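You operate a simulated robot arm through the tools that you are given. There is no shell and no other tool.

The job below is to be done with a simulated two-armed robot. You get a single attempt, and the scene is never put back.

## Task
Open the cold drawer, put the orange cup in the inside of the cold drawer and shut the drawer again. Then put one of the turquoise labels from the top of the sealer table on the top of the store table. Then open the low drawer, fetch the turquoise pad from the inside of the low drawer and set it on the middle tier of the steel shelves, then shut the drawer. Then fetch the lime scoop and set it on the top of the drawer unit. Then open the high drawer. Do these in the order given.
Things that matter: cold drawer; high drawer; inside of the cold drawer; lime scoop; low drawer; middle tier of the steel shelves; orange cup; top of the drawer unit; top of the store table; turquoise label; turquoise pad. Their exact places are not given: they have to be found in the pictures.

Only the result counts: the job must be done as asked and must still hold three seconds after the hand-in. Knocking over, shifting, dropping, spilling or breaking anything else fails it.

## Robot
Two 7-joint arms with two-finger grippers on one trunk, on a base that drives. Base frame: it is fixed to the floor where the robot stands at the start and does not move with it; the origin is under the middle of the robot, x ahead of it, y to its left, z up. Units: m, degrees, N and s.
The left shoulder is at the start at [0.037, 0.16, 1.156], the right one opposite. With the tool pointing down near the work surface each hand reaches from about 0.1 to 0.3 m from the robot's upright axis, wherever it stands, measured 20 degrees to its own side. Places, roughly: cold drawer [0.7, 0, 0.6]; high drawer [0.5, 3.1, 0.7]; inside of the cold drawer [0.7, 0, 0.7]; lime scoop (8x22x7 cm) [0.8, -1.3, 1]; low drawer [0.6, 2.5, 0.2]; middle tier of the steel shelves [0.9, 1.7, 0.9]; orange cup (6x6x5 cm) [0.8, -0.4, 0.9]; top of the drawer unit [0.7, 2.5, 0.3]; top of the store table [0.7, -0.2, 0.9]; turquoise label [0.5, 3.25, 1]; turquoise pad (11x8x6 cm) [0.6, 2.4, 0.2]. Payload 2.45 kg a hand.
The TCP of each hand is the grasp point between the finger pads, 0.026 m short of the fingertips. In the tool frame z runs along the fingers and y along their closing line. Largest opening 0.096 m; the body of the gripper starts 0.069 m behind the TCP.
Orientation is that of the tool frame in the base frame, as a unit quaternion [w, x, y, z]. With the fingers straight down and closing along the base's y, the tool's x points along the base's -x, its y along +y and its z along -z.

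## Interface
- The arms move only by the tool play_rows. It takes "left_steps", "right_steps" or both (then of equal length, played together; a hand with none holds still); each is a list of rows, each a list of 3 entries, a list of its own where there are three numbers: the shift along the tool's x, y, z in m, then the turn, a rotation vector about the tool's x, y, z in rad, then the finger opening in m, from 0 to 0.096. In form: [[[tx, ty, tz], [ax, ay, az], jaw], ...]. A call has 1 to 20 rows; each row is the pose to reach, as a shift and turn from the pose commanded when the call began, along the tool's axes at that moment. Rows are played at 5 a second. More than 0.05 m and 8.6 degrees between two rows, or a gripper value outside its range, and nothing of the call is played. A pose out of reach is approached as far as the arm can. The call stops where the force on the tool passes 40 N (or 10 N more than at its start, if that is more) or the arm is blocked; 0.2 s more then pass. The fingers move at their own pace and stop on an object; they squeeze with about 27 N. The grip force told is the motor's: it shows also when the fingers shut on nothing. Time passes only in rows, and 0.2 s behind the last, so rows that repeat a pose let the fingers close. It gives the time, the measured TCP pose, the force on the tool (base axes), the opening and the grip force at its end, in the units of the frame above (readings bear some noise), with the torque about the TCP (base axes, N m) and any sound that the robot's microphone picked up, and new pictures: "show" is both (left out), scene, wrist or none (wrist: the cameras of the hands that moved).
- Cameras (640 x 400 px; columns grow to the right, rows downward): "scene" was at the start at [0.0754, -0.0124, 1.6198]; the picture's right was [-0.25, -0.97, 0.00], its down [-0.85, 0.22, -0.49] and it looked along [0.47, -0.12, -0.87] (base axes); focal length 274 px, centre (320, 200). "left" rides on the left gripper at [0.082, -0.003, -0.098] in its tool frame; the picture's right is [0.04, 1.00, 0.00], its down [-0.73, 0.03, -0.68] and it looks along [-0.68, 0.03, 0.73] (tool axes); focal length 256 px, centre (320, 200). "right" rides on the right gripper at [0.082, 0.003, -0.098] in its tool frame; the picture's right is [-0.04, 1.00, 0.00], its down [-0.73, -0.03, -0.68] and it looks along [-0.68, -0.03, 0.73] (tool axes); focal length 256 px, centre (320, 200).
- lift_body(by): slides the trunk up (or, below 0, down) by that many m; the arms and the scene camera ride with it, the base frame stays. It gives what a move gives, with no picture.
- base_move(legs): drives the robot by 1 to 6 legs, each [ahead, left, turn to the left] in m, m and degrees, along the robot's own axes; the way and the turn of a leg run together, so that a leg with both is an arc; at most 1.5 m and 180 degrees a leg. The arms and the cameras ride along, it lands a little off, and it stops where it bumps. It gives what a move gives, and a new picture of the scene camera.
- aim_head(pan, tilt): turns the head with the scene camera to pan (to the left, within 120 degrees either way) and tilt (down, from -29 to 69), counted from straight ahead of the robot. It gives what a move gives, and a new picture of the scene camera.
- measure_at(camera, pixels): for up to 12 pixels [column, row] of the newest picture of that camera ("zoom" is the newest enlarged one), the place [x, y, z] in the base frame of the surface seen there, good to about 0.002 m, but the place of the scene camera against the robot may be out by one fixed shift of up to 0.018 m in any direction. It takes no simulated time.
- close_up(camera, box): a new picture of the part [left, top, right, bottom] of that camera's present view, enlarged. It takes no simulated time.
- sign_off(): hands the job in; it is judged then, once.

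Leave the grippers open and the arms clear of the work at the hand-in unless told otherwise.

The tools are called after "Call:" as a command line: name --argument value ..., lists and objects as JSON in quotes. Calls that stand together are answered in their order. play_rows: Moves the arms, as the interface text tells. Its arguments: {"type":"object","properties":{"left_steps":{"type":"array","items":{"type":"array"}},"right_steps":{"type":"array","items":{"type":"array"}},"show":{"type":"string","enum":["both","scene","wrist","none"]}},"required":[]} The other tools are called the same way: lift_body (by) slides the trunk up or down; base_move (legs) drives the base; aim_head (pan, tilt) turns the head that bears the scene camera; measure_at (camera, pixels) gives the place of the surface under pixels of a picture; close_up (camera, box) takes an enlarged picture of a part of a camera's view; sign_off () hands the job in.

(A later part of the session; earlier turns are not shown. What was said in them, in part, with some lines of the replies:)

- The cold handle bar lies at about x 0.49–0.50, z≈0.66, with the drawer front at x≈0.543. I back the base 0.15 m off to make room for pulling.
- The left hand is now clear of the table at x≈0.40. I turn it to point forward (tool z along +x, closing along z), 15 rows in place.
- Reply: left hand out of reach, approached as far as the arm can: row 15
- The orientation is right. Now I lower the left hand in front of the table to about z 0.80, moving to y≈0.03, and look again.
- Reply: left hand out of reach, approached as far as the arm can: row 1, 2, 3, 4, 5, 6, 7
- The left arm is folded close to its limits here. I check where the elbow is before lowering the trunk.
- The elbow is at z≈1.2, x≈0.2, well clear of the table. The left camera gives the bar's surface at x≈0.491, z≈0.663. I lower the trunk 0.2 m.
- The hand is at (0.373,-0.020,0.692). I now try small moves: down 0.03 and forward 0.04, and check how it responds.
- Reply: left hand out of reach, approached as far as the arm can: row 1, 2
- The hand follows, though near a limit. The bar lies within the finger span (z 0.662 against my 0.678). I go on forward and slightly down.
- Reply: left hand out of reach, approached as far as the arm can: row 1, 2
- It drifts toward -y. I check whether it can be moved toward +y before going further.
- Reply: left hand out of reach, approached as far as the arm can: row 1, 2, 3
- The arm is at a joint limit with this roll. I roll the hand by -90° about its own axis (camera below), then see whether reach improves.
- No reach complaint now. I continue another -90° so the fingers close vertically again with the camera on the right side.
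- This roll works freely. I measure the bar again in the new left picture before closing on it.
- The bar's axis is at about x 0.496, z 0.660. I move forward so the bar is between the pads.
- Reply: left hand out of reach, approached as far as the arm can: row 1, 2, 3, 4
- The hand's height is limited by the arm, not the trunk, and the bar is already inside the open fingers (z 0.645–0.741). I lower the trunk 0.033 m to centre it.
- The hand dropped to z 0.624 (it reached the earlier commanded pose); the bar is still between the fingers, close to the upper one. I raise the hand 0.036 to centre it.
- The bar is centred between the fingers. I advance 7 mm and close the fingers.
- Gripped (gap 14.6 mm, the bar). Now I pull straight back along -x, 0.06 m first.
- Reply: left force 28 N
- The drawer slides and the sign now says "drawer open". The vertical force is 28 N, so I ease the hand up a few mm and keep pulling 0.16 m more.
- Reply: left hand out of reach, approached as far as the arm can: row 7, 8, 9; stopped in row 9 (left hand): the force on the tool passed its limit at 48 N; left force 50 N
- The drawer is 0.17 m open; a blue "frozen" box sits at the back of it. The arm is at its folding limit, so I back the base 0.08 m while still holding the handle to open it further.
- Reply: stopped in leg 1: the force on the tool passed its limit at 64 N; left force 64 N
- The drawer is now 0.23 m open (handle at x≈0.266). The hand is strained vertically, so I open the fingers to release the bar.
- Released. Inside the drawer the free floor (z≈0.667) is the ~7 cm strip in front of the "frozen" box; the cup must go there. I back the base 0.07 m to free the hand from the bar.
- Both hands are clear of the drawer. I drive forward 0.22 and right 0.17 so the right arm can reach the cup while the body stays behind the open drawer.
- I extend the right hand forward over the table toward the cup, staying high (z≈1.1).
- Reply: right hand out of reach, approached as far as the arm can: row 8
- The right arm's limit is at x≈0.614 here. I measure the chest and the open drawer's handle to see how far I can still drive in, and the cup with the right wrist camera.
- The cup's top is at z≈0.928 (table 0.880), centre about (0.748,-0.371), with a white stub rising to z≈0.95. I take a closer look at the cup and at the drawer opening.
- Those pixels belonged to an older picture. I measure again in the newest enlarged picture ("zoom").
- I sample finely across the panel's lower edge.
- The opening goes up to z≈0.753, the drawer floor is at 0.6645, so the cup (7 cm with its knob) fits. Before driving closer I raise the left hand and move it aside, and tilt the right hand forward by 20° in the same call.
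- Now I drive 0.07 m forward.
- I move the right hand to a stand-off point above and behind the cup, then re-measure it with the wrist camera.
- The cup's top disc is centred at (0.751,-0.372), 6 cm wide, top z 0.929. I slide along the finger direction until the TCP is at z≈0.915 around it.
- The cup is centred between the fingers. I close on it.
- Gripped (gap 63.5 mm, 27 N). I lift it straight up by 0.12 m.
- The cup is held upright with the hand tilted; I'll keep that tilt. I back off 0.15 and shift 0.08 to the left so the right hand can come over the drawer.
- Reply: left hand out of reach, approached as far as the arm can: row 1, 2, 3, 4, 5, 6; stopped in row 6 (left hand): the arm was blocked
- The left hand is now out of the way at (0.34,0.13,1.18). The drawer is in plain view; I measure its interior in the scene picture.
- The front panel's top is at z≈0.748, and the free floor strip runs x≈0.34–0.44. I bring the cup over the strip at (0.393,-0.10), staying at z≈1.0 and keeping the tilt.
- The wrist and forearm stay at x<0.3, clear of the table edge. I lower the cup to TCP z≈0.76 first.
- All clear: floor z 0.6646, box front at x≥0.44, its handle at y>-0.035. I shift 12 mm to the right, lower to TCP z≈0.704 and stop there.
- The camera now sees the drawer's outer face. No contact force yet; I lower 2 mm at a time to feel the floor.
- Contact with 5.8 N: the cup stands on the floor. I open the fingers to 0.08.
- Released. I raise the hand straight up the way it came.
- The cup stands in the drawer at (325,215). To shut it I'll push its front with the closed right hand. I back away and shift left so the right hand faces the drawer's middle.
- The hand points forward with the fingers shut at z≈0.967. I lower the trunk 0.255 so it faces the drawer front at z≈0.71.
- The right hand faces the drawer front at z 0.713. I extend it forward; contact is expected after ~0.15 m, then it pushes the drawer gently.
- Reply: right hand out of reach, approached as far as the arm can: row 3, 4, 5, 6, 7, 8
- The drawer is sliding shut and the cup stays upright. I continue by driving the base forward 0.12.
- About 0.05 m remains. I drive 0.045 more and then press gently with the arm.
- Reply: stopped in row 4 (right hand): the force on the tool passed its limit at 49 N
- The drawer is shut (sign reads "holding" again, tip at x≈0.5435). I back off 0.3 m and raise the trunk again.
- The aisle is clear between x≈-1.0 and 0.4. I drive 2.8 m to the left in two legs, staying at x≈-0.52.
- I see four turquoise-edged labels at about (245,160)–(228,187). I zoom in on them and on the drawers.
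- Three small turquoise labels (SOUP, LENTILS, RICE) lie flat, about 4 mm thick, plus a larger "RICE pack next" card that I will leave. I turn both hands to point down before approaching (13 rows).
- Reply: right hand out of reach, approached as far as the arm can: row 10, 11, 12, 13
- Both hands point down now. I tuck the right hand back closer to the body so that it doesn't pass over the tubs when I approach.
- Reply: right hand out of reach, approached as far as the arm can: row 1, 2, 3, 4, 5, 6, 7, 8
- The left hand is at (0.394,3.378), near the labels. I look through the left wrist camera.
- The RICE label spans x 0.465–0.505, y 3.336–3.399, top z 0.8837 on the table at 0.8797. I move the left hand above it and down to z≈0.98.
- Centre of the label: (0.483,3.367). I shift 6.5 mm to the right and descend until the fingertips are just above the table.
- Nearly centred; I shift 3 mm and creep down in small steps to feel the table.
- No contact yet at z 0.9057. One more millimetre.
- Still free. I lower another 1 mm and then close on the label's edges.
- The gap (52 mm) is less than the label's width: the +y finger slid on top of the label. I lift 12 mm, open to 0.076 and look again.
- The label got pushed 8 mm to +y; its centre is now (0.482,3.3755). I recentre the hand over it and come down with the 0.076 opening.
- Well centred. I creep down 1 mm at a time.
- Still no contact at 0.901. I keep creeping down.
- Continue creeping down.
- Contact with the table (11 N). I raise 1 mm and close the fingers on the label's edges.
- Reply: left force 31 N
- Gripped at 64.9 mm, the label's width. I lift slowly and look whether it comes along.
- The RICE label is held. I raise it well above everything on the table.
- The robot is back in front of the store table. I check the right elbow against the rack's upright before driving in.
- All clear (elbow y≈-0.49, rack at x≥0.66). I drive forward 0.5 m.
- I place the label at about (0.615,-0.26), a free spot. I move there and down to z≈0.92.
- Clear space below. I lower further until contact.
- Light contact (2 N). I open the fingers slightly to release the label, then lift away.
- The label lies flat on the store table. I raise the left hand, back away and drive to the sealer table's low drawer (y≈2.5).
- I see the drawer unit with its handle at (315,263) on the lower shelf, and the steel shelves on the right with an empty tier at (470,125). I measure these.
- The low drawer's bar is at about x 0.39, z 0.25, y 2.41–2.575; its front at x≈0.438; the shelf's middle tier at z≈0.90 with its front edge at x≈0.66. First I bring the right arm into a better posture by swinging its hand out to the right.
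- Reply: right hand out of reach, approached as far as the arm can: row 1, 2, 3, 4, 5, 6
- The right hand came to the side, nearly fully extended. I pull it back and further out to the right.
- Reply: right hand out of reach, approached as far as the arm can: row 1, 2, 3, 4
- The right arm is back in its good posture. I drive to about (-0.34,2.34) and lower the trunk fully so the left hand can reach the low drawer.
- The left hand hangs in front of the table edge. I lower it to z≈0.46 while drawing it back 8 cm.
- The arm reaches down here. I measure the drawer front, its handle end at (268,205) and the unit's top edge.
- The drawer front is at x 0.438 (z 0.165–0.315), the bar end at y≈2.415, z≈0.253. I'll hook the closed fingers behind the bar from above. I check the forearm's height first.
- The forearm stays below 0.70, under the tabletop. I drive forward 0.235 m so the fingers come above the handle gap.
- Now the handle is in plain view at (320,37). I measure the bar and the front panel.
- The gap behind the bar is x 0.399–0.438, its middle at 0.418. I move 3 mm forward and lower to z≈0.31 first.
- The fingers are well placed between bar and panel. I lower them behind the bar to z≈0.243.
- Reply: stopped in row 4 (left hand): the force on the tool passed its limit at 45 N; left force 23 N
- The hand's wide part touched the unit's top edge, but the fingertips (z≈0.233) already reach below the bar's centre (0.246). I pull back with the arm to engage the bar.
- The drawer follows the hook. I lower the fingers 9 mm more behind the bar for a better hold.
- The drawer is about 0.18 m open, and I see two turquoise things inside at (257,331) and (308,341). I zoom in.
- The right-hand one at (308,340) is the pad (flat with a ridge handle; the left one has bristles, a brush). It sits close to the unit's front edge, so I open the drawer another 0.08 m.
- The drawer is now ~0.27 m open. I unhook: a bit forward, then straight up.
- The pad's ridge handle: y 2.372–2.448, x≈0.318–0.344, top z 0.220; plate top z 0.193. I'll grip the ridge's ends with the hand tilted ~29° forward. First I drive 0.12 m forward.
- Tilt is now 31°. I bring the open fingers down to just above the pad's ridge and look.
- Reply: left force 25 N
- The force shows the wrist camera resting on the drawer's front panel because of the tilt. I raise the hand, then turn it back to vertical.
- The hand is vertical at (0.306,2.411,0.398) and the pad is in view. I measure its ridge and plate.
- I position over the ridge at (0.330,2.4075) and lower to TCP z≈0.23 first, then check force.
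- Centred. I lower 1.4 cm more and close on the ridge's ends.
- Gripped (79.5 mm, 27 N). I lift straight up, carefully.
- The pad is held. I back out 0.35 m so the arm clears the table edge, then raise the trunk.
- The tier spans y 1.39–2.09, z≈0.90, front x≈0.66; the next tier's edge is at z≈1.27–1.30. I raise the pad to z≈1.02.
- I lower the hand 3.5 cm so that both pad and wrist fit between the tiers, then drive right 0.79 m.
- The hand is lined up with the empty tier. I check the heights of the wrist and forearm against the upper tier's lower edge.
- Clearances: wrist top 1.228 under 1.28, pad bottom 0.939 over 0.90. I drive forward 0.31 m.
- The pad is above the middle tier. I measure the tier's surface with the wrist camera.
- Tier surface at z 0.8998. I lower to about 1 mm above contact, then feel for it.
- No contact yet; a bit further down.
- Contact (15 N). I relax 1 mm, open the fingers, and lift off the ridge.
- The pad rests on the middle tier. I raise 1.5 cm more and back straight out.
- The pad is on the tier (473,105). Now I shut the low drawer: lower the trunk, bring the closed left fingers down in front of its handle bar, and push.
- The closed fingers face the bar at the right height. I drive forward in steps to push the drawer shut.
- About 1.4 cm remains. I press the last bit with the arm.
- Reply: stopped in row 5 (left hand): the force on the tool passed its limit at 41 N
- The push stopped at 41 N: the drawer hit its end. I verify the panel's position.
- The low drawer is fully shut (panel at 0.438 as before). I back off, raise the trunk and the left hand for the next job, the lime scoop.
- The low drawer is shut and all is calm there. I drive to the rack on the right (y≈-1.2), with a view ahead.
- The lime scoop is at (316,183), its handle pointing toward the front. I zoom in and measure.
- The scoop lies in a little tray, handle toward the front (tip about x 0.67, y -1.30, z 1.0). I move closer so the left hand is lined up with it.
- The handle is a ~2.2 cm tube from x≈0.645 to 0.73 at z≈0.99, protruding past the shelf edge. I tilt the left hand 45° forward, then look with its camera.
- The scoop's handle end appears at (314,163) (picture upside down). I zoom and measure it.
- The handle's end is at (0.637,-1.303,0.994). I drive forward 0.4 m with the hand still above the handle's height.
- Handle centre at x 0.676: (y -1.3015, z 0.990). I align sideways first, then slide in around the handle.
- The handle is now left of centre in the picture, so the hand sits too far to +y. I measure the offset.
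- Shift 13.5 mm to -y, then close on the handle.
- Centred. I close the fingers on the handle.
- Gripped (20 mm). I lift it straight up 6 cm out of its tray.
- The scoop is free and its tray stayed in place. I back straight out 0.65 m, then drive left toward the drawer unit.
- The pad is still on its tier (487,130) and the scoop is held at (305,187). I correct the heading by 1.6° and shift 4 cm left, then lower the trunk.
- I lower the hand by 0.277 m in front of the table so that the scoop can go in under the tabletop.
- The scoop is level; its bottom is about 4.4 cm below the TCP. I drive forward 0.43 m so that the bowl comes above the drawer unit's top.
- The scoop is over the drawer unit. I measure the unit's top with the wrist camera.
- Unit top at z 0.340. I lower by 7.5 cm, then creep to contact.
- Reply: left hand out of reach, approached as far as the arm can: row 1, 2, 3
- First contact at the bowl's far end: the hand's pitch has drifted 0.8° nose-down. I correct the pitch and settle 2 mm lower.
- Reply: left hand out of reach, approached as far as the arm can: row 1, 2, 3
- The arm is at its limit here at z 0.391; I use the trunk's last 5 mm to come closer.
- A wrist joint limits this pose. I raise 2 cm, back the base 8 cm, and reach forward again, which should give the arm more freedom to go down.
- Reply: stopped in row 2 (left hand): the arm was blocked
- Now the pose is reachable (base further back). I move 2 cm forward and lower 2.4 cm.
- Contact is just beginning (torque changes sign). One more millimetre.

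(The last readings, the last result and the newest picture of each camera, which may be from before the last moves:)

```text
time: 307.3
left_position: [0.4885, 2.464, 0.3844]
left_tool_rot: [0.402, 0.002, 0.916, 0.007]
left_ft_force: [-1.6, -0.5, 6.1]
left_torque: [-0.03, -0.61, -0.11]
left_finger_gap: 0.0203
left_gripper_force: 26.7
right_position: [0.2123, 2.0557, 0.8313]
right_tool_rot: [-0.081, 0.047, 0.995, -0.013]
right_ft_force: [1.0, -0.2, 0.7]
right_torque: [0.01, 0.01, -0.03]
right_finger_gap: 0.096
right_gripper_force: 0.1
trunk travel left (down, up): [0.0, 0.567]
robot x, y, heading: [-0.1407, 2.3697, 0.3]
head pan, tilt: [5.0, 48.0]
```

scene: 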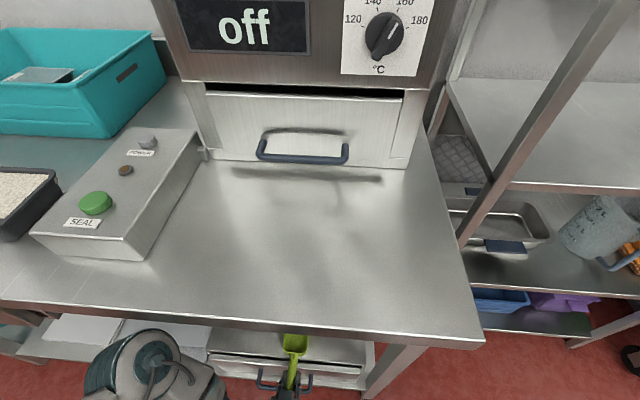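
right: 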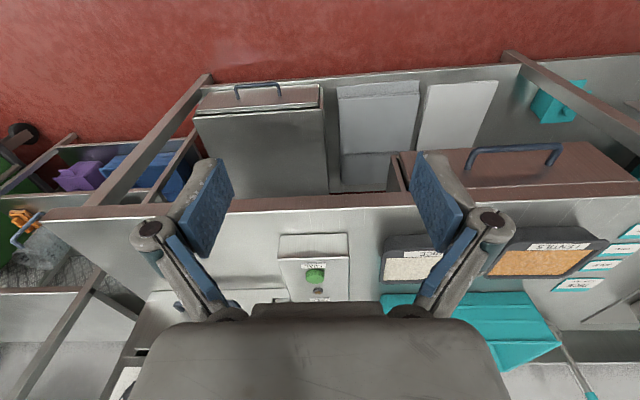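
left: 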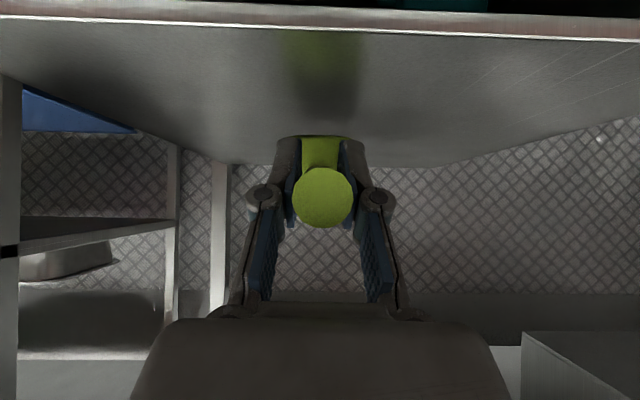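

Contact at the bowl's middle with 6 N. I open the fingers and then retreat back and up along the finger direction.

Call:
play_rows --left_steps '[[[0, 0, 0], [0, 0, 0], 0.024], [[0, 0, 0], [0, 0, 0], 0.035], [[0, 0, 0], [0, 0, 0], 0.06], [[0, 0, 0], [0, 0, 0], 0.07], [[0, 0, -0.02], [0, 0, 0], 0.07], [[0, 0, -0.05], [0, 0, 0], 0.07]]' --show "both"

```text
time: 308.7
left_position: [0.4522, 2.4628, 0.415]
left_tool_rot: [0.401, 0.002, 0.916, 0.007]
left_ft_force: [-0.3, 0.4, 1.3]
left_torque: [-0.01, 0.01, 0.01]
left_finger_gap: 0.0701
left_gripper_force: 0.2
right_position: [0.2121, 2.0542, 0.8309]
right_tool_rot: [-0.081, 0.047, 0.995, -0.014]
right_ft_force: [0.2, 0.2, -0.3]
right_torque: [-0.03, 0.0, 0.02]
right_finger_gap: 0.0962
right_gripper_force: 0.0
trunk travel left (down, up): [0.0, 0.567]
robot x, y, heading: [-0.1424, 2.3682, 0.0]
head pan, tilt: [5.0, 48.0]
```

scene: 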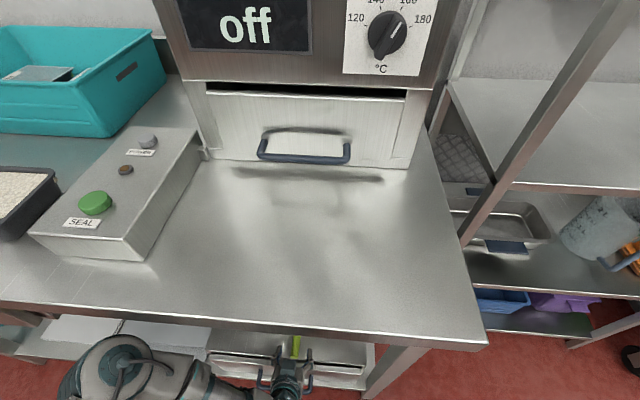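
left: 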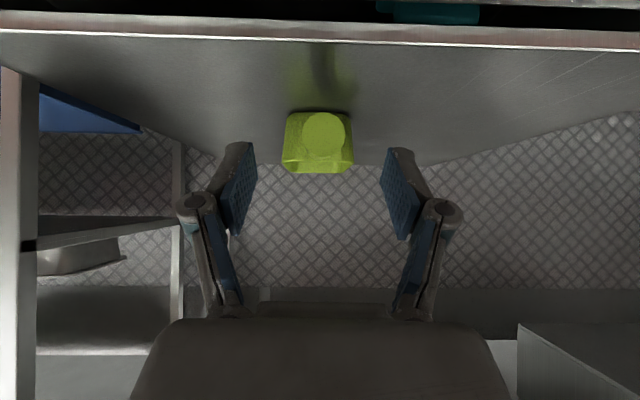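

The scoop rests on the drawer unit. I back straight away 0.4 m and look at it.

Call:
base_move --legs '[[-0.4, 0, 0]]'

Call:
close_up --camera "scene" --box '[180, 130, 420, 310]'

```text
time: 311.2
left_position: [0.0444, 2.4655, 0.4154]
left_tool_rot: [0.401, -0.002, 0.916, 0.009]
left_ft_force: [-0.5, -0.4, 1.0]
left_torque: [-0.01, 0.0, -0.03]
left_finger_gap: 0.0701
left_gripper_force: 0.0
right_position: [-0.1921, 2.0556, 0.8315]
right_tool_rot: [-0.081, 0.043, 0.996, -0.014]
right_ft_force: [0.1, -0.5, 0.3]
right_torque: [0.0, 0.01, 0.0]
right_finger_gap: 0.0962
right_gripper_force: 0.0
trunk travel left (down, up): [0.0, 0.567]
robot x, y, heading: [-0.5475, 2.3687, 0.3]
head pan, tilt: [5.0, 48.0]
```

scene: 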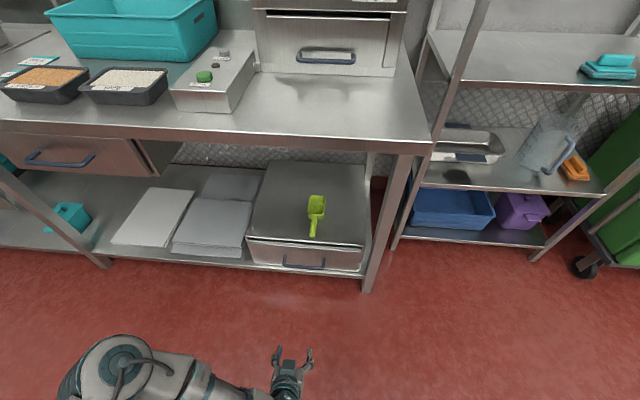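

```text
2.22 times, centred on (300, 220) of scene
```

zoom: 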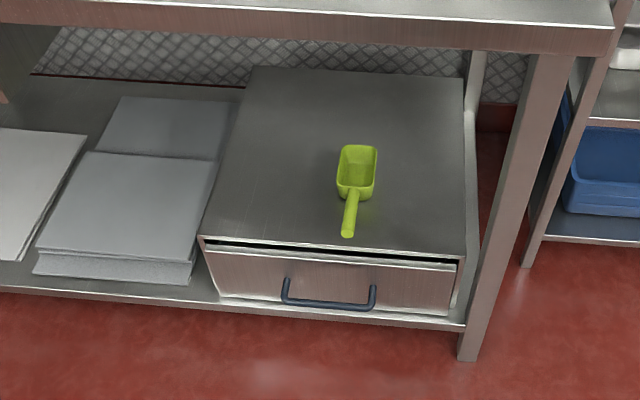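

The scoop stands well on the drawer unit (zoom (357,185)). Last: the high drawer, whose handle is at (60,160). I raise the trunk by 0.15, turn the hand to horizontal, and drive left.

Call:
lift_body --by 0.15

Call:
play_rows --left_steps '[[[0, 0, 0], [0, -0.14, 0], 0.096], [[0, 0, 0], [0, -0.28, 0], 0.096], [[0, 0, 0], [0, -0.42, 0], 0.096], [[0, 0, 0], [0, -0.56, 0], 0.096], [[0, 0, 0], [0, -0.68, 0], 0.096], [[0, 0, 0], [0, -0.745, 0], 0.096]]' --show "scene"

Call:
base_move --legs '[[0, 0.72, 0]]'

```text
time: 313.0
left_position: [0.0409, 2.4666, 0.5681]
left_tool_rot: [0.402, -0.002, 0.915, 0.008]
left_ft_force: [0.8, -0.2, 0.1]
left_torque: [0.04, -0.03, 0.01]
left_finger_gap: 0.0701
left_gripper_force: 0.0
right_position: [-0.1955, 2.0562, 0.9823]
right_tool_rot: [-0.08, 0.043, 0.996, -0.015]
right_ft_force: [0.8, 0.3, 0.4]
right_torque: [-0.04, 0.05, 0.0]
right_finger_gap: 0.0962
right_gripper_force: 0.2
trunk travel left (down, up): [-0.15, 0.417]
robot x, y, heading: [-0.5494, 2.3665, 0.6]
head pan, tilt: [5.0, 48.0]
```

```text
time: 314.4
left_position: [0.0214, 2.3552, 0.6728]
left_tool_rot: [0.687, -0.022, 0.726, 0.033]
left_ft_force: [0.3, -0.3, -0.3]
left_torque: [0.03, 0.0, -0.01]
left_finger_gap: 0.0963
left_gripper_force: 0.1
left hand out of reach, approached as far as the arm can: row 1, 2, 3, 4, 5, 6
right_position: [-0.1947, 2.0547, 0.983]
right_tool_rot: [-0.079, 0.042, 0.996, -0.015]
right_ft_force: [-1.0, 0.2, 0.0]
right_torque: [0.04, 0.01, -0.03]
right_finger_gap: 0.0959
right_gripper_force: 0.0
trunk travel left (down, up): [-0.15, 0.417]
robot x, y, heading: [-0.549, 2.3711, 0.5]
head pan, tilt: [5.0, 48.0]
```

scene: 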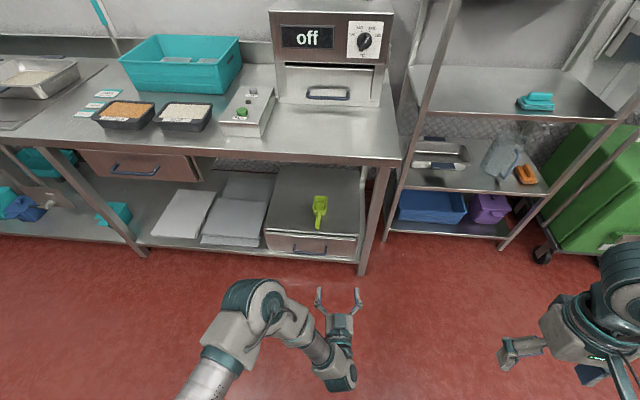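

```text
time: 318.3
left_position: [0.0191, 3.0683, 0.6721]
left_tool_rot: [0.686, -0.016, 0.727, 0.028]
left_ft_force: [0.2, 0.2, 0.1]
left_torque: [-0.04, 0.0, 0.03]
left_finger_gap: 0.0957
left_gripper_force: 0.0
right_position: [-0.2021, 2.7702, 0.9821]
right_tool_rot: [-0.078, 0.05, 0.996, -0.012]
right_ft_force: [-0.2, 0.9, -0.9]
right_torque: [-0.04, 0.0, 0.0]
right_finger_gap: 0.096
right_gripper_force: 0.1
trunk travel left (down, up): [-0.15, 0.417]
robot x, y, heading: [-0.5541, 3.0892, -0.2]
head pan, tilt: [5.0, 48.0]
```

scene: 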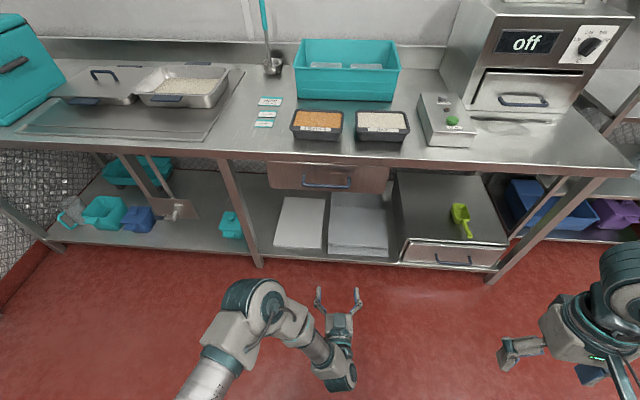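

The hand is horizontal now. I see the high drawer's handle at (328,184); I measure it.

Call:
close_up --camera "scene" --box '[250, 140, 410, 240]'

Call:
measure_at --camera "zoom" --pixels '[[220, 175], [310, 185], [395, 180], [310, 190], [130, 150], [310, 160], [540, 160], [80, 120], [310, 95], [310, 70], [130, 180], [540, 195]]'

```text
4.00 times, centred on (330, 190) of scene
```

zoom: 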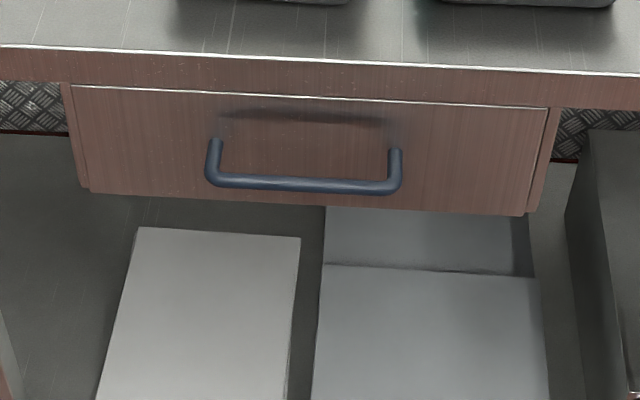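

```text
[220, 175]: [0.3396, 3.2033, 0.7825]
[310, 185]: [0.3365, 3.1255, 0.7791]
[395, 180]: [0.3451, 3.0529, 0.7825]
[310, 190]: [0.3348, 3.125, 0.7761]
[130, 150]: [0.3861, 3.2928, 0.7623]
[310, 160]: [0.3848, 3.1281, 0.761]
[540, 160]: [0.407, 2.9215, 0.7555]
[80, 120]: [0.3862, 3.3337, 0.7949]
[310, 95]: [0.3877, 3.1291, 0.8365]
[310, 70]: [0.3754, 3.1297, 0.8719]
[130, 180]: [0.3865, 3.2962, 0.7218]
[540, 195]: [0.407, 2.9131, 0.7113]
```

The bar is at about x 0.35, z 0.775, y 3.04–3.21; the drawer front at x≈0.397. I roll the hand by -90° so the fingers close vertically.

Call:
play_rows --left_steps '[[[0, 0, 0], [0.0079, 0.0003, -0.1322], 0.096], [[0, 0, 0], [0.0158, 0.0005, -0.2645], 0.096], [[0, 0, 0], [0.0237, 0.0008, -0.3967], 0.096], [[0, 0, 0], [0.0315, 0.001, -0.529], 0.096], [[0, 0, 0], [0.0394, 0.0013, -0.6612], 0.096], [[0, 0, 0], [0.0473, 0.0015, -0.7935], 0.096], [[0, 0, 0], [0.0552, 0.0018, -0.9257], 0.096], [[0, 0, 0], [0.0631, 0.002, -1.058], 0.096], [[0, 0, 0], [0.071, 0.0023, -1.1902], 0.096], [[0, 0, 0], [0.0788, 0.0025, -1.3225], 0.096], [[0, 0, 0], [0.0867, 0.0028, -1.4547], 0.096], [[0, 0, 0], [0.0946, 0.003, -1.587], 0.096]]' --show "both"

```text
time: 320.9
left_position: [0.0088, 3.0493, 0.697]
left_tool_rot: [-0.5, 0.505, -0.497, 0.498]
left_ft_force: [0.3, 0.1, -0.3]
left_torque: [-0.01, 0.0, 0.06]
left_finger_gap: 0.0961
left_gripper_force: 0.0
left hand out of reach, approached as far as the arm can: row 2, 3, 4, 5, 6, 7, 8, 9, 10, 11, 12
right_position: [-0.2057, 2.7743, 0.9858]
right_tool_rot: [-0.077, 0.05, 0.996, -0.015]
right_ft_force: [-0.1, 0.0, -0.5]
right_torque: [0.02, -0.06, -0.02]
right_finger_gap: 0.0962
right_gripper_force: 0.1
trunk travel left (down, up): [-0.15, 0.417]
robot x, y, heading: [-0.5474, 3.0893, -0.2]
head pan, tilt: [5.0, 48.0]
```

scene: 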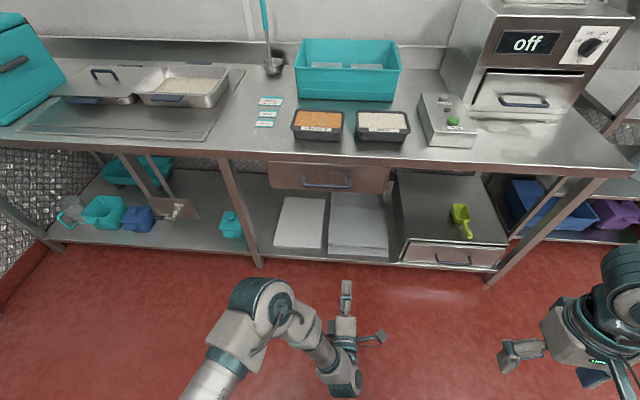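
left: 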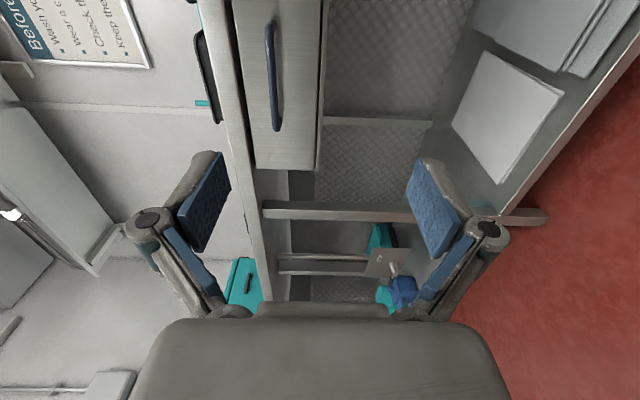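

The hand is oriented for the grip. I raise the trunk 7.5 cm to the bar's height and drive forward 0.26 m, then measure the bar.

Call:
lift_body --by 0.075

Call:
base_move --legs '[[0.2, 0, 0]]'

Call:
close_up --camera "left" --box '[0, 0, 640, 400]'

```text
time: 322.0
left_position: [0.0155, 3.0488, 0.8297]
left_tool_rot: [0.528, -0.477, 0.468, -0.525]
left_ft_force: [-0.5, 0.4, 0.6]
left_torque: [0.01, -0.01, 0.01]
left_finger_gap: 0.0957
left_gripper_force: 0.0
right_position: [-0.2051, 2.7745, 1.0597]
right_tool_rot: [-0.078, 0.051, 0.996, -0.014]
right_ft_force: [1.1, 0.7, -0.9]
right_torque: [0.01, 0.03, -0.04]
right_finger_gap: 0.0961
right_gripper_force: 0.0
trunk travel left (down, up): [-0.225, 0.342]
robot x, y, heading: [-0.551, 3.0902, -0.2]
head pan, tilt: [5.0, 48.0]
```

```text
time: 323.6
left_position: [0.2143, 3.0468, 0.8312]
left_tool_rot: [0.528, -0.477, 0.467, -0.525]
left_ft_force: [0.1, -0.4, -0.3]
left_torque: [0.0, 0.01, 0.02]
left_finger_gap: 0.096
left_gripper_force: 0.0
right_position: [-0.005, 2.7738, 1.0608]
right_tool_rot: [-0.077, 0.049, 0.996, -0.016]
right_ft_force: [-0.6, -0.4, -0.8]
right_torque: [0.02, 0.03, -0.01]
right_finger_gap: 0.0962
right_gripper_force: 0.2
trunk travel left (down, up): [-0.225, 0.342]
robot x, y, heading: [-0.3501, 3.0856, -0.0]
head pan, tilt: [5.0, 48.0]
```

scene: 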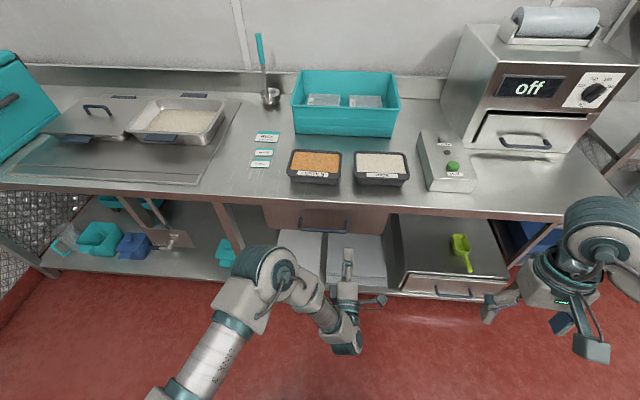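

```text
1.00 times, centred on (320, 200) of left (not enlarged: the box is as wide or as high as the picture)
```

zoom: 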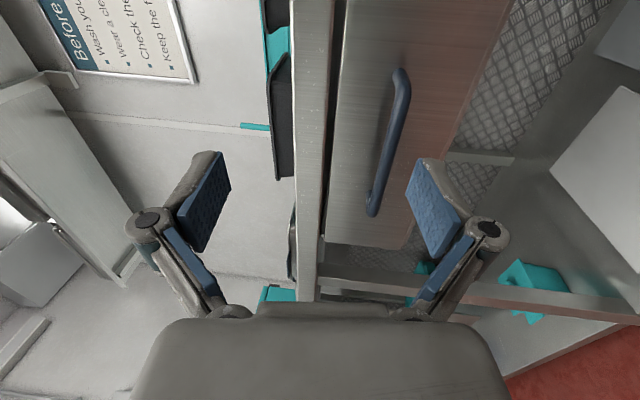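

The arm moved up a little (z 0.83). I measure the bar in this picture.

Call:
measure_at --camera "zoom" --pixels '[[402, 90], [396, 120], [388, 150], [378, 185], [371, 205], [360, 120], [420, 120], [340, 200], [335, 100], [318, 100]]'

```text
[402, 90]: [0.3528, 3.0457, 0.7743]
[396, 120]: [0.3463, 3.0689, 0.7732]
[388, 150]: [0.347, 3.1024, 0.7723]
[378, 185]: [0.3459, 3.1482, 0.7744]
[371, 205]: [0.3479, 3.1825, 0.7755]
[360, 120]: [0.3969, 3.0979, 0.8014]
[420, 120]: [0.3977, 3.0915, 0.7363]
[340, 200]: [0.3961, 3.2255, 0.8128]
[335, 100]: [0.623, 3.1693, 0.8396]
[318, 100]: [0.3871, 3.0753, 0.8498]
```

Bar: x≈0.352, z≈0.773, y 3.04–3.20. I lower the hand 5.9 cm, level it, narrow the opening to 0.06, and shift the base 5 cm left.

Call:
play_rows --left_steps '[[[0, 0.02, -0.002], [-0.03, 0, 0], 0.096], [[0, 0.04, -0.004], [-0.06, 0, 0], 0.08], [[0, 0.0586, -0.0064], [-0.1, 0, 0], 0.06], [[0, 0.0586, -0.0064], [-0.1, 0, 0], 0.06]]' --show "none"

Call:
base_move --legs '[[0.03, 0.05, 0]]'

Call:
close_up --camera "left" --box '[0, 0, 640, 400]'

```text
time: 324.6
left_position: [0.2094, 3.0432, 0.7813]
left_tool_rot: [-0.504, 0.505, -0.491, 0.5]
left_ft_force: [-0.9, -0.4, 0.6]
left_torque: [-0.01, 0.02, 0.05]
left_finger_gap: 0.06
left_gripper_force: 0.1
left hand out of reach, approached as far as the arm can: row 2, 3, 4
right_position: [-0.01, 2.7748, 1.0631]
right_tool_rot: [-0.075, 0.05, 0.996, -0.016]
right_ft_force: [-0.5, -0.4, 0.3]
right_torque: [-0.02, 0.01, 0.0]
right_finger_gap: 0.0959
right_gripper_force: 0.2
trunk travel left (down, up): [-0.225, 0.342]
robot x, y, heading: [-0.35, 3.0907, -0.3]
head pan, tilt: [5.0, 48.0]
```

```text
time: 325.6
left_position: [0.2366, 3.0681, 0.78]
left_tool_rot: [0.509, -0.498, 0.496, -0.497]
left_ft_force: [-0.8, -1.1, -0.1]
left_torque: [-0.01, 0.01, 0.13]
left_finger_gap: 0.0599
left_gripper_force: 0.1
right_position: [0.0184, 2.7969, 1.0553]
right_tool_rot: [-0.078, 0.052, 0.996, -0.005]
right_ft_force: [0.1, -0.8, -0.1]
right_torque: [0.08, -0.01, -0.07]
right_finger_gap: 0.0959
right_gripper_force: 0.0
trunk travel left (down, up): [-0.225, 0.342]
robot x, y, heading: [-0.3233, 3.1314, -0.3]
head pan, tilt: [5.0, 48.0]
```

scene: 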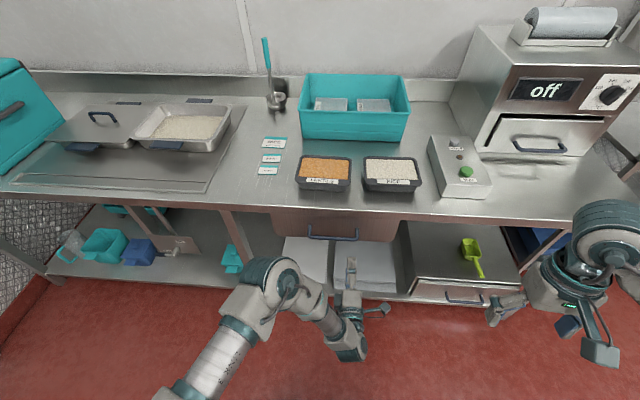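

```text
1.00 times, centred on (320, 200) of left (not enlarged: the box is as wide or as high as the picture)
```

zoom: 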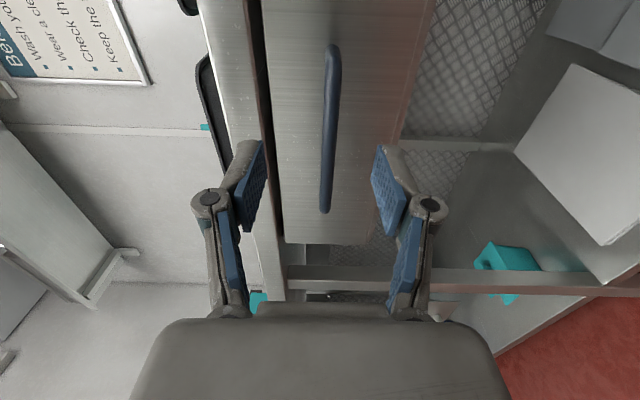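

The bar is centred between the fingers. I approach: 8.5 cm forward and 3 cm left.

Call:
base_move --legs '[[0.08, 0.03, 0]]'

Call:
close_up --camera "left" --box '[0, 0, 640, 400]'

Call:
measure_at --camera "zoom" --pixels '[[330, 100], [328, 150], [326, 200], [325, 60]]'

```text
time: 326.7
left_position: [0.3156, 3.0856, 0.7791]
left_tool_rot: [0.51, -0.496, 0.498, -0.496]
left_ft_force: [-1.1, -1.3, -0.6]
left_torque: [-0.02, -0.01, 0.04]
left_finger_gap: 0.0601
left_gripper_force: 0.1
right_position: [0.0981, 2.8121, 1.0524]
right_tool_rot: [-0.077, 0.054, 0.996, -0.001]
right_ft_force: [-0.6, -1.3, -0.1]
right_torque: [0.02, 0.02, -0.05]
right_finger_gap: 0.0958
right_gripper_force: 0.1
trunk travel left (down, up): [-0.225, 0.342]
robot x, y, heading: [-0.2431, 3.1529, -0.5]
head pan, tilt: [5.0, 48.0]
```

scene: 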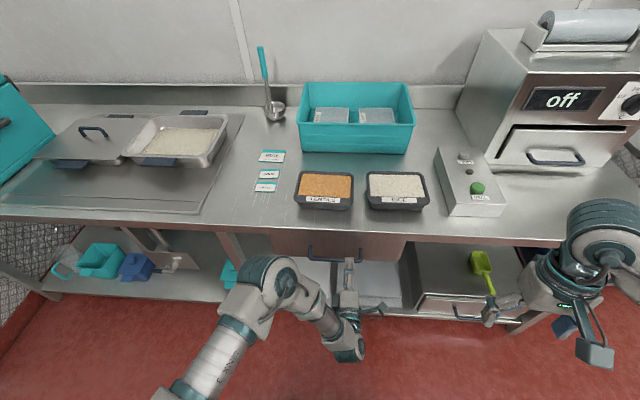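

```text
1.00 times, centred on (320, 200) of left (not enlarged: the box is as wide or as high as the picture)
```

zoom: 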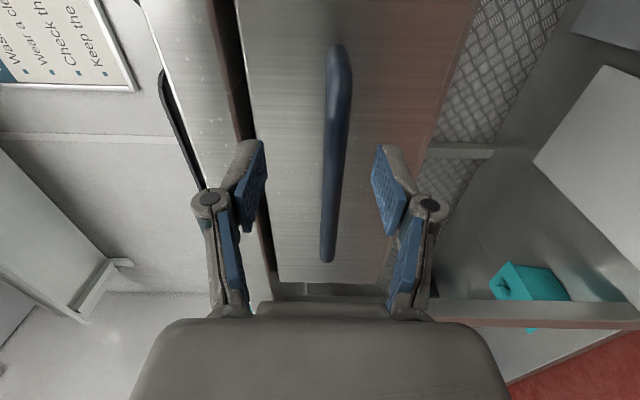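

```text
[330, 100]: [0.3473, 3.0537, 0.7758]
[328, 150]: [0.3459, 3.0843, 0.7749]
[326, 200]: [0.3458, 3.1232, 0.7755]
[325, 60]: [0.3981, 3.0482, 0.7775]
```

The bar passes between the fingers. I drive the last 3.6 cm, then close.

Call:
base_move --legs '[[0.036, 0, 0]]'

Call:
play_rows --left_steps '[[[0, 0, 0], [0, 0, 0], 0.04], [[0, 0, 0], [0, 0, 0], 0.02], [[0, 0, 0], [0, 0, 0], 0.0], [[0, 0, 0], [0, 0, 0], 0.0]]' --show "wrist"

```text
time: 327.5
left_position: [0.3471, 3.0941, 0.7845]
left_tool_rot: [0.506, -0.499, 0.494, -0.502]
left_ft_force: [-0.3, -0.7, 0.2]
left_torque: [0.0, 0.0, 0.01]
left_finger_gap: 0.0601
left_gripper_force: 0.1
right_position: [0.1279, 2.8257, 1.0593]
right_tool_rot: [-0.075, 0.056, 0.996, -0.007]
right_ft_force: [0.4, -0.5, 0.5]
right_torque: [-0.01, -0.02, 0.03]
right_finger_gap: 0.0963
right_gripper_force: 0.0
trunk travel left (down, up): [-0.225, 0.342]
robot x, y, heading: [-0.2056, 3.1543, -0.5]
head pan, tilt: [5.0, 48.0]
```

scene: 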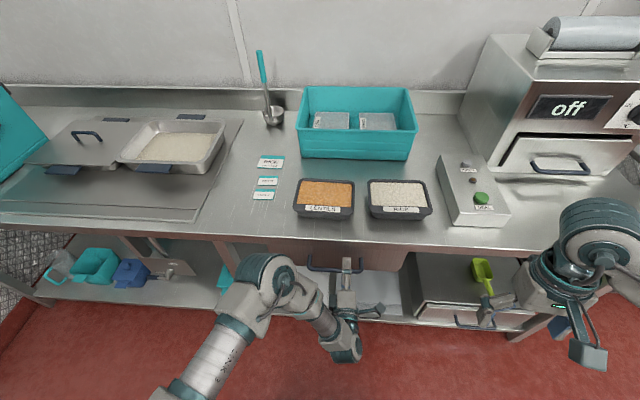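

```text
time: 328.3
left_position: [0.3399, 3.0987, 0.7714]
left_tool_rot: [-0.496, 0.508, -0.504, 0.492]
left_ft_force: [2.0, -0.7, -54.3]
left_torque: [0.38, 0.41, 0.81]
left_finger_gap: 0.0129
left_gripper_force: 27.2
right_position: [0.1239, 2.8314, 1.0643]
right_tool_rot: [-0.075, 0.058, 0.995, -0.012]
right_ft_force: [-0.8, -0.3, 0.6]
right_torque: [-0.01, -0.04, -0.02]
right_finger_gap: 0.0958
right_gripper_force: 0.0
trunk travel left (down, up): [-0.225, 0.342]
robot x, y, heading: [-0.2033, 3.1451, -0.8]
head pan, tilt: [5.0, 48.0]
stopped in row 3 (left hand): the force on the tool passed its limit at 52 N (the readings are from after the stop); the commanded pose is now the measured one
```

left: 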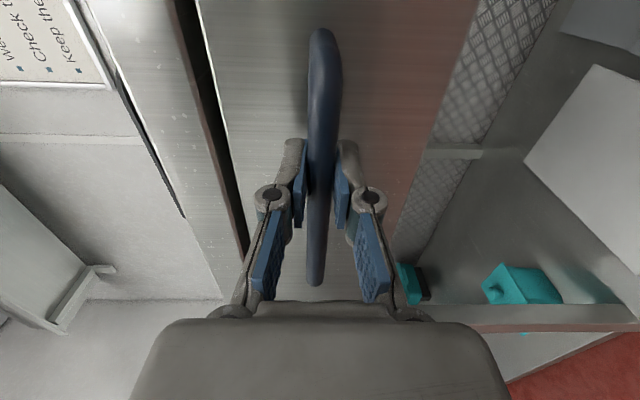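

Gripped (12.9 mm), but the hand pulls up on the bar with 54 N. I relieve it by commanding the hand a few mm down.

Call:
play_rows --left_steps '[[[0, 0.003, 0], [0, 0, 0], 0.0], [[0, 0.006, 0], [0, 0, 0], 0.0]]' --show "none"

```text
time: 328.9
left_position: [0.3406, 3.1042, 0.7713]
left_tool_rot: [-0.497, 0.509, -0.497, 0.497]
left_ft_force: [1.4, 2.3, -47.8]
left_torque: [0.65, 0.39, -0.56]
left_finger_gap: 0.0133
left_gripper_force: 39.8
right_position: [0.1241, 2.8395, 1.0673]
right_tool_rot: [-0.073, 0.059, 0.996, -0.016]
right_ft_force: [-0.3, -1.6, 0.0]
right_torque: [0.05, -0.01, -0.03]
right_finger_gap: 0.0959
right_gripper_force: 0.0
trunk travel left (down, up): [-0.225, 0.342]
robot x, y, heading: [-0.2063, 3.1509, -0.4]
head pan, tilt: [5.0, 48.0]
```

Little change, so I lower the trunk 1 cm instead.

Call:
lift_body --by -0.01

```text
time: 329.5
left_position: [0.342, 3.1041, 0.7712]
left_tool_rot: [-0.503, 0.505, -0.488, 0.504]
left_ft_force: [4.5, 4.2, 2.1]
left_torque: [0.88, -0.01, -0.76]
left_finger_gap: 0.0131
left_gripper_force: 40.0
right_position: [0.1197, 2.8406, 1.0592]
right_tool_rot: [-0.071, 0.058, 0.996, -0.017]
right_ft_force: [0.2, 0.0, 0.3]
right_torque: [0.01, 0.04, -0.01]
right_finger_gap: 0.0961
right_gripper_force: 0.1
trunk travel left (down, up): [-0.215, 0.352]
robot x, y, heading: [-0.2064, 3.1462, -0.4]
head pan, tilt: [5.0, 48.0]
```

The strain is gone (2 N). I pull by driving the base back 0.1 m.

Call:
base_move --legs '[[-0.1, 0, 0]]'

```text
time: 330.7
left_position: [0.2364, 3.1057, 0.7712]
left_tool_rot: [-0.502, 0.504, -0.49, 0.504]
left_ft_force: [0.6, -4.7, 32.2]
left_torque: [0.75, -0.26, -0.17]
left_finger_gap: 0.0129
left_gripper_force: 39.8
right_position: [0.0168, 2.8409, 1.0598]
right_tool_rot: [-0.07, 0.058, 0.996, -0.015]
right_ft_force: [-0.5, -0.7, -0.7]
right_torque: [0.0, -0.03, 0.01]
right_finger_gap: 0.0959
right_gripper_force: 0.2
trunk travel left (down, up): [-0.215, 0.352]
robot x, y, heading: [-0.306, 3.1448, -0.1]
head pan, tilt: [5.0, 48.0]
```

scene: 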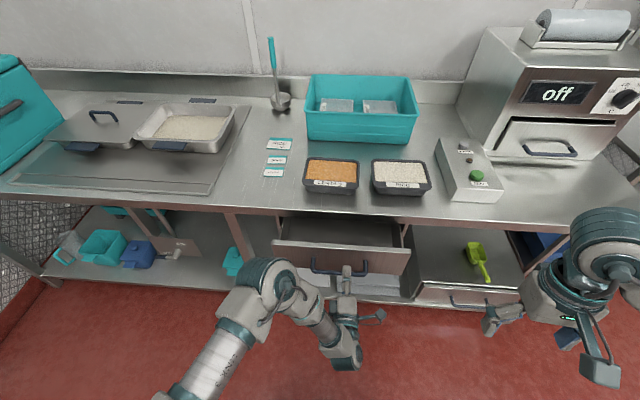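

The high drawer is opening. Vertical force is now +32 N; I raise the trunk 6 mm, then pull another 0.08 m.

Call:
lift_body --by 0.006

Call:
base_move --legs '[[-0.08, 0, 0]]'

```text
time: 331.2
left_position: [0.2374, 3.1036, 0.7708]
left_tool_rot: [-0.498, 0.506, -0.494, 0.502]
left_ft_force: [-1.4, -9.6, -22.4]
left_torque: [0.88, 0.27, -0.31]
left_finger_gap: 0.013
left_gripper_force: 39.4
right_position: [0.0202, 2.8415, 1.0636]
right_tool_rot: [-0.072, 0.058, 0.996, -0.017]
right_ft_force: [0.1, 0.4, -0.7]
right_torque: [0.02, -0.01, 0.0]
right_finger_gap: 0.0958
right_gripper_force: 0.0
trunk travel left (down, up): [-0.221, 0.346]
robot x, y, heading: [-0.3051, 3.1462, -0.4]
head pan, tilt: [5.0, 48.0]
```

```text
time: 332.2
left_position: [0.1672, 3.1056, 0.7713]
left_tool_rot: [-0.489, 0.508, -0.5, 0.502]
left_ft_force: [-1.8, -16.2, -46.9]
left_torque: [0.89, 0.48, 0.21]
left_finger_gap: 0.0133
left_gripper_force: 39.7
right_position: [-0.0491, 2.8492, 1.0722]
right_tool_rot: [-0.065, 0.058, 0.996, -0.021]
right_ft_force: [-0.2, -0.5, 0.9]
right_torque: [0.0, -0.06, 0.0]
right_finger_gap: 0.096
right_gripper_force: 0.0
trunk travel left (down, up): [-0.221, 0.346]
robot x, y, heading: [-0.3591, 3.1476, -0.3]
head pan, tilt: [5.0, 48.0]
stopped in leg 1: the force on the tool passed its limit at 43 N (the readings are from after the stop); the commanded pose is now the measured one
```

scene: 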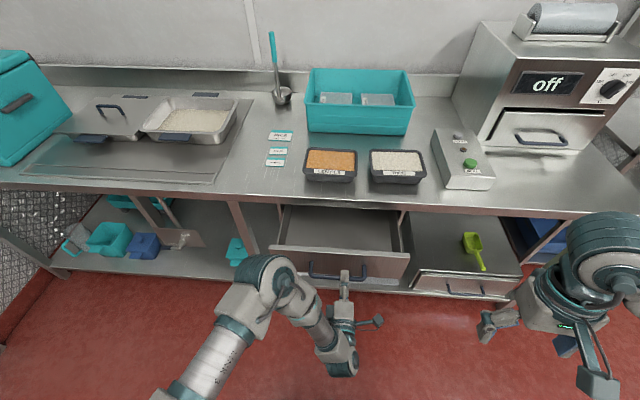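

Now ~0.175 m open. I relieve the vertical strain with the trunk (−8 mm) and pull further.

Call:
lift_body --by -0.006

Call:
base_move --legs '[[-0.07, 0, 0]]'

```text
time: 332.8
left_position: [0.1735, 3.1068, 0.7722]
left_tool_rot: [-0.492, 0.506, -0.495, 0.506]
left_ft_force: [-1.9, -21.4, -23.3]
left_torque: [0.93, 0.22, -0.9]
left_finger_gap: 0.0133
left_gripper_force: 39.7
right_position: [-0.0455, 2.8497, 1.066]
right_tool_rot: [-0.066, 0.059, 0.996, -0.02]
right_ft_force: [0.2, -0.6, 0.0]
right_torque: [0.0, 0.03, 0.04]
right_finger_gap: 0.0959
right_gripper_force: 0.0
trunk travel left (down, up): [-0.215, 0.352]
robot x, y, heading: [-0.3586, 3.1486, -0.6]
head pan, tilt: [5.0, 48.0]
```

```text
time: 333.8
left_position: [0.1019, 3.109, 0.7715]
left_tool_rot: [-0.493, 0.508, -0.493, 0.505]
left_ft_force: [1.1, -25.1, -22.0]
left_torque: [0.91, 0.14, 0.03]
left_finger_gap: 0.0133
left_gripper_force: 39.9
right_position: [-0.1186, 2.8506, 1.0649]
right_tool_rot: [-0.065, 0.058, 0.996, -0.021]
right_ft_force: [0.0, 0.9, 0.2]
right_torque: [0.02, -0.02, 0.0]
right_finger_gap: 0.096
right_gripper_force: 0.0
trunk travel left (down, up): [-0.215, 0.352]
robot x, y, heading: [-0.4286, 3.1472, -0.2]
head pan, tilt: [5.0, 48.0]
```

scene: 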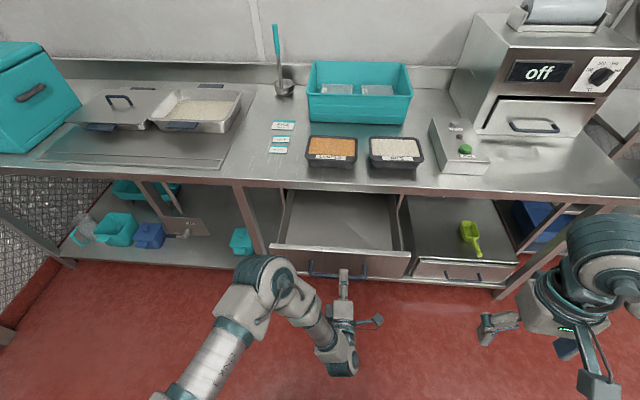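

About 0.24 m open. I pull a bit more (0.05) to be safely wide open.

Call:
base_move --legs '[[-0.05, 0, 0]]'

```text
time: 334.8
left_position: [0.0377, 3.1147, 0.7719]
left_tool_rot: [-0.478, 0.51, -0.5, 0.511]
left_ft_force: [-0.8, -24.4, -24.9]
left_torque: [0.92, 0.32, -0.4]
left_finger_gap: 0.0141
left_gripper_force: 40.3
right_position: [-0.1819, 2.868, 1.0755]
right_tool_rot: [-0.058, 0.059, 0.996, -0.031]
right_ft_force: [-0.1, 0.6, 0.2]
right_torque: [-0.02, -0.02, 0.01]
right_finger_gap: 0.0959
right_gripper_force: 0.1
trunk travel left (down, up): [-0.215, 0.352]
robot x, y, heading: [-0.4798, 3.15, -0.5]
head pan, tilt: [5.0, 48.0]
stopped in leg 1: the force on the tool passed its limit at 45 N (the readings are from after the stop); the commanded pose is now the measured one
```

scene: 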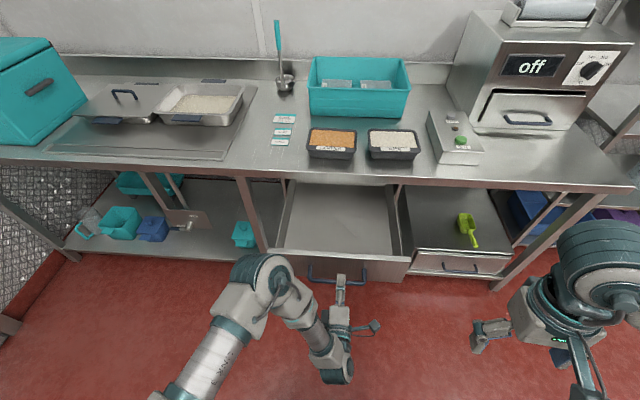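

The drawer is ~0.30 m open. I open the fingers to release the bar.

Call:
play_rows --left_steps '[[[0, 0, 0], [0, 0, 0], 0.03], [[0, 0, 0], [0, 0, 0], 0.06], [[0, 0, 0], [0, 0, 0], 0.08]]' --show "wrist"

Call:
base_move --legs '[[-0.15, 0, 0]]'

Call:
close_up --camera "scene" --box '[220, 120, 540, 320]'

```text
time: 335.6
left_position: [0.0397, 3.116, 0.7751]
left_tool_rot: [-0.486, 0.509, -0.494, 0.512]
left_ft_force: [1.2, -0.3, 0.6]
left_torque: [-0.01, -0.02, 0.01]
left_finger_gap: 0.08
left_gripper_force: 0.1
right_position: [-0.182, 2.8661, 1.0753]
right_tool_rot: [-0.058, 0.059, 0.996, -0.028]
right_ft_force: [1.1, -0.3, -0.2]
right_torque: [0.01, 0.02, 0.02]
right_finger_gap: 0.0956
right_gripper_force: 0.0
trunk travel left (down, up): [-0.215, 0.352]
robot x, y, heading: [-0.4795, 3.1473, -0.5]
head pan, tilt: [5.0, 48.0]
```

left: 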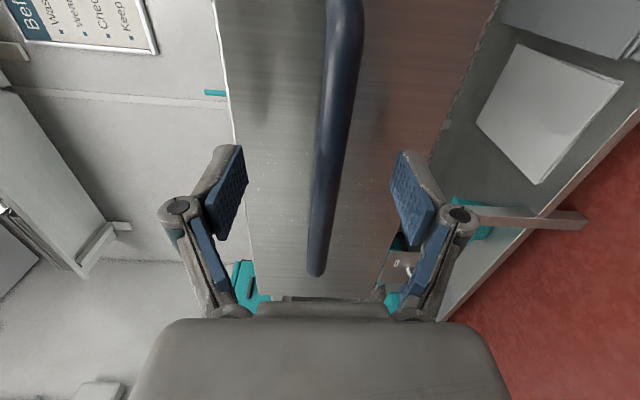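

```text
time: 337.0
left_position: [-0.107, 3.1212, 0.7744]
left_tool_rot: [-0.483, 0.511, -0.492, 0.513]
left_ft_force: [-0.1, -0.4, -0.3]
left_torque: [0.0, 0.04, 0.03]
left_finger_gap: 0.0801
left_gripper_force: 0.1
right_position: [-0.3294, 2.8751, 1.0779]
right_tool_rot: [-0.057, 0.06, 0.996, -0.032]
right_ft_force: [-0.2, -0.7, 1.1]
right_torque: [-0.01, 0.0, -0.02]
right_finger_gap: 0.096
right_gripper_force: 0.0
trunk travel left (down, up): [-0.215, 0.352]
robot x, y, heading: [-0.6289, 3.1498, -0.6]
head pan, tilt: [5.0, 48.0]
```

scene: 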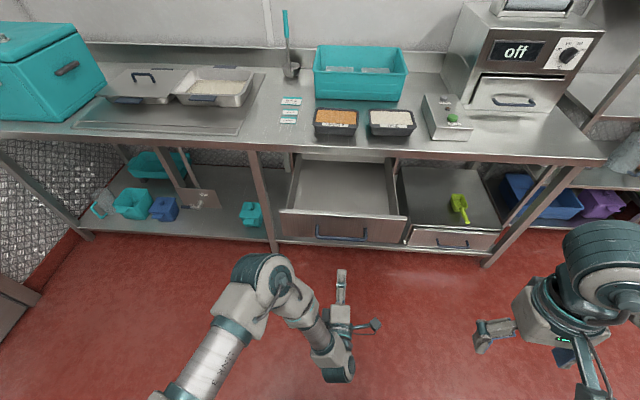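

```text
2.00 times, centred on (380, 220) of scene
```

zoom: 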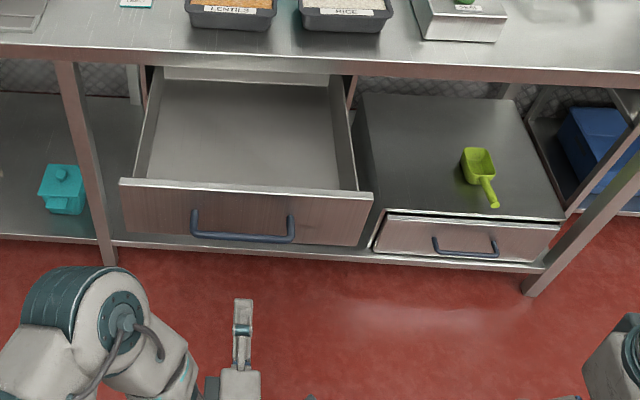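

The high drawer stays open, the low drawer is shut and the scoop is in place. I take a last look toward the shelves and store table before handing in.

Call:
aim_head --pan -60 --tilt 22

Call:
close_up --camera "scene" --box '[200, 60, 640, 335]'

```text
time: 338.4
left_position: [-0.1092, 3.1205, 0.7774]
left_tool_rot: [-0.485, 0.509, -0.492, 0.514]
left_ft_force: [0.7, 0.4, 0.7]
left_torque: [0.01, 0.0, -0.01]
left_finger_gap: 0.08
left_gripper_force: 0.1
right_position: [-0.3334, 2.8718, 1.0784]
right_tool_rot: [-0.056, 0.06, 0.996, -0.032]
right_ft_force: [-0.1, 0.8, 0.5]
right_torque: [0.01, -0.01, -0.01]
right_finger_gap: 0.0961
right_gripper_force: 0.1
trunk travel left (down, up): [-0.215, 0.352]
robot x, y, heading: [-0.6263, 3.1521, -0.7]
head pan, tilt: [-60.0, 22.0]
```

scene: 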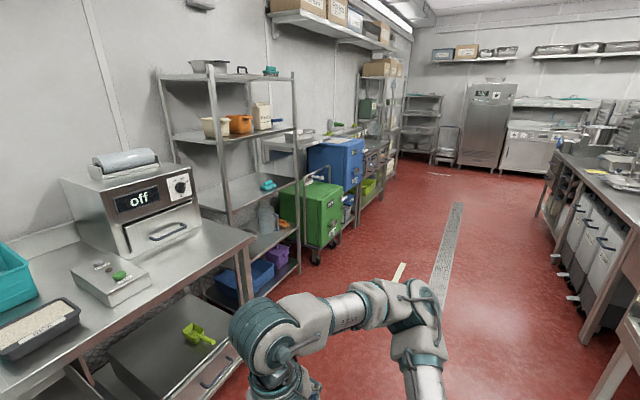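

```text
1.45 times, centred on (420, 198) of scene
```

zoom: 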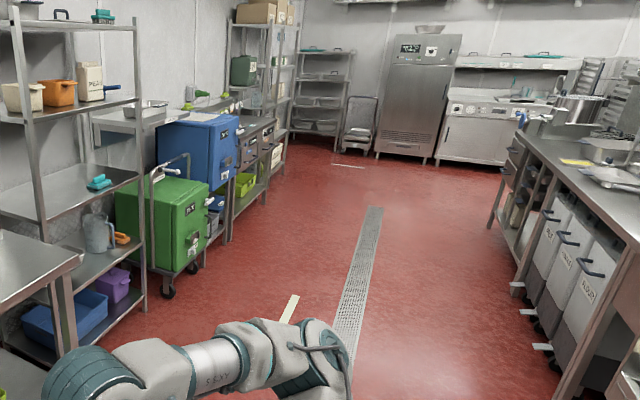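

Everything is as it should be: the pad is on the middle tier, the scoop on the drawer unit, the high drawer open, and both hands are open and clear. I hand in the job.

Call:
sign_off

```text
The job is handed in.
```

I did all five steps in the order you gave and handed the job in; the judge's result isn't back yet.

1. **Cold drawer and cup:** I opened the cold drawer and stood the orange cup on its floor, in front of the "frozen" box. I then pushed the drawer shut until it stopped and the sign read "holding" again. I couldn't see the cup once the drawer was closed.
2. **Label:** I took the small turquoise RICE label and laid it flat on the store table, at about (0.615, -0.255). On the first try a finger slid onto the label and pushed it about 8 mm along the sealer table. The other labels and the "pack next" card stayed where they were.
3. **Pad:** I opened the low drawer and set the turquoise pad on the middle tier of the steel shelves. Closing the drawer brought its front back to where it started. While I was reaching in, my wrist camera leaned on the drawer front with about 24 N.
4. **Scoop:** I lifted the lime scoop out of its tray, which didn't move, and set it upright on the drawer unit. While I was placing it, one motion was reported as "arm blocked". The hand felt no force, and nothing looked moved afterwards.
5. **High drawer:** I pulled it about 0.30 m open, and it stayed open after I let go.

At the hand-in both grippers were open and both arms were clear of the work.
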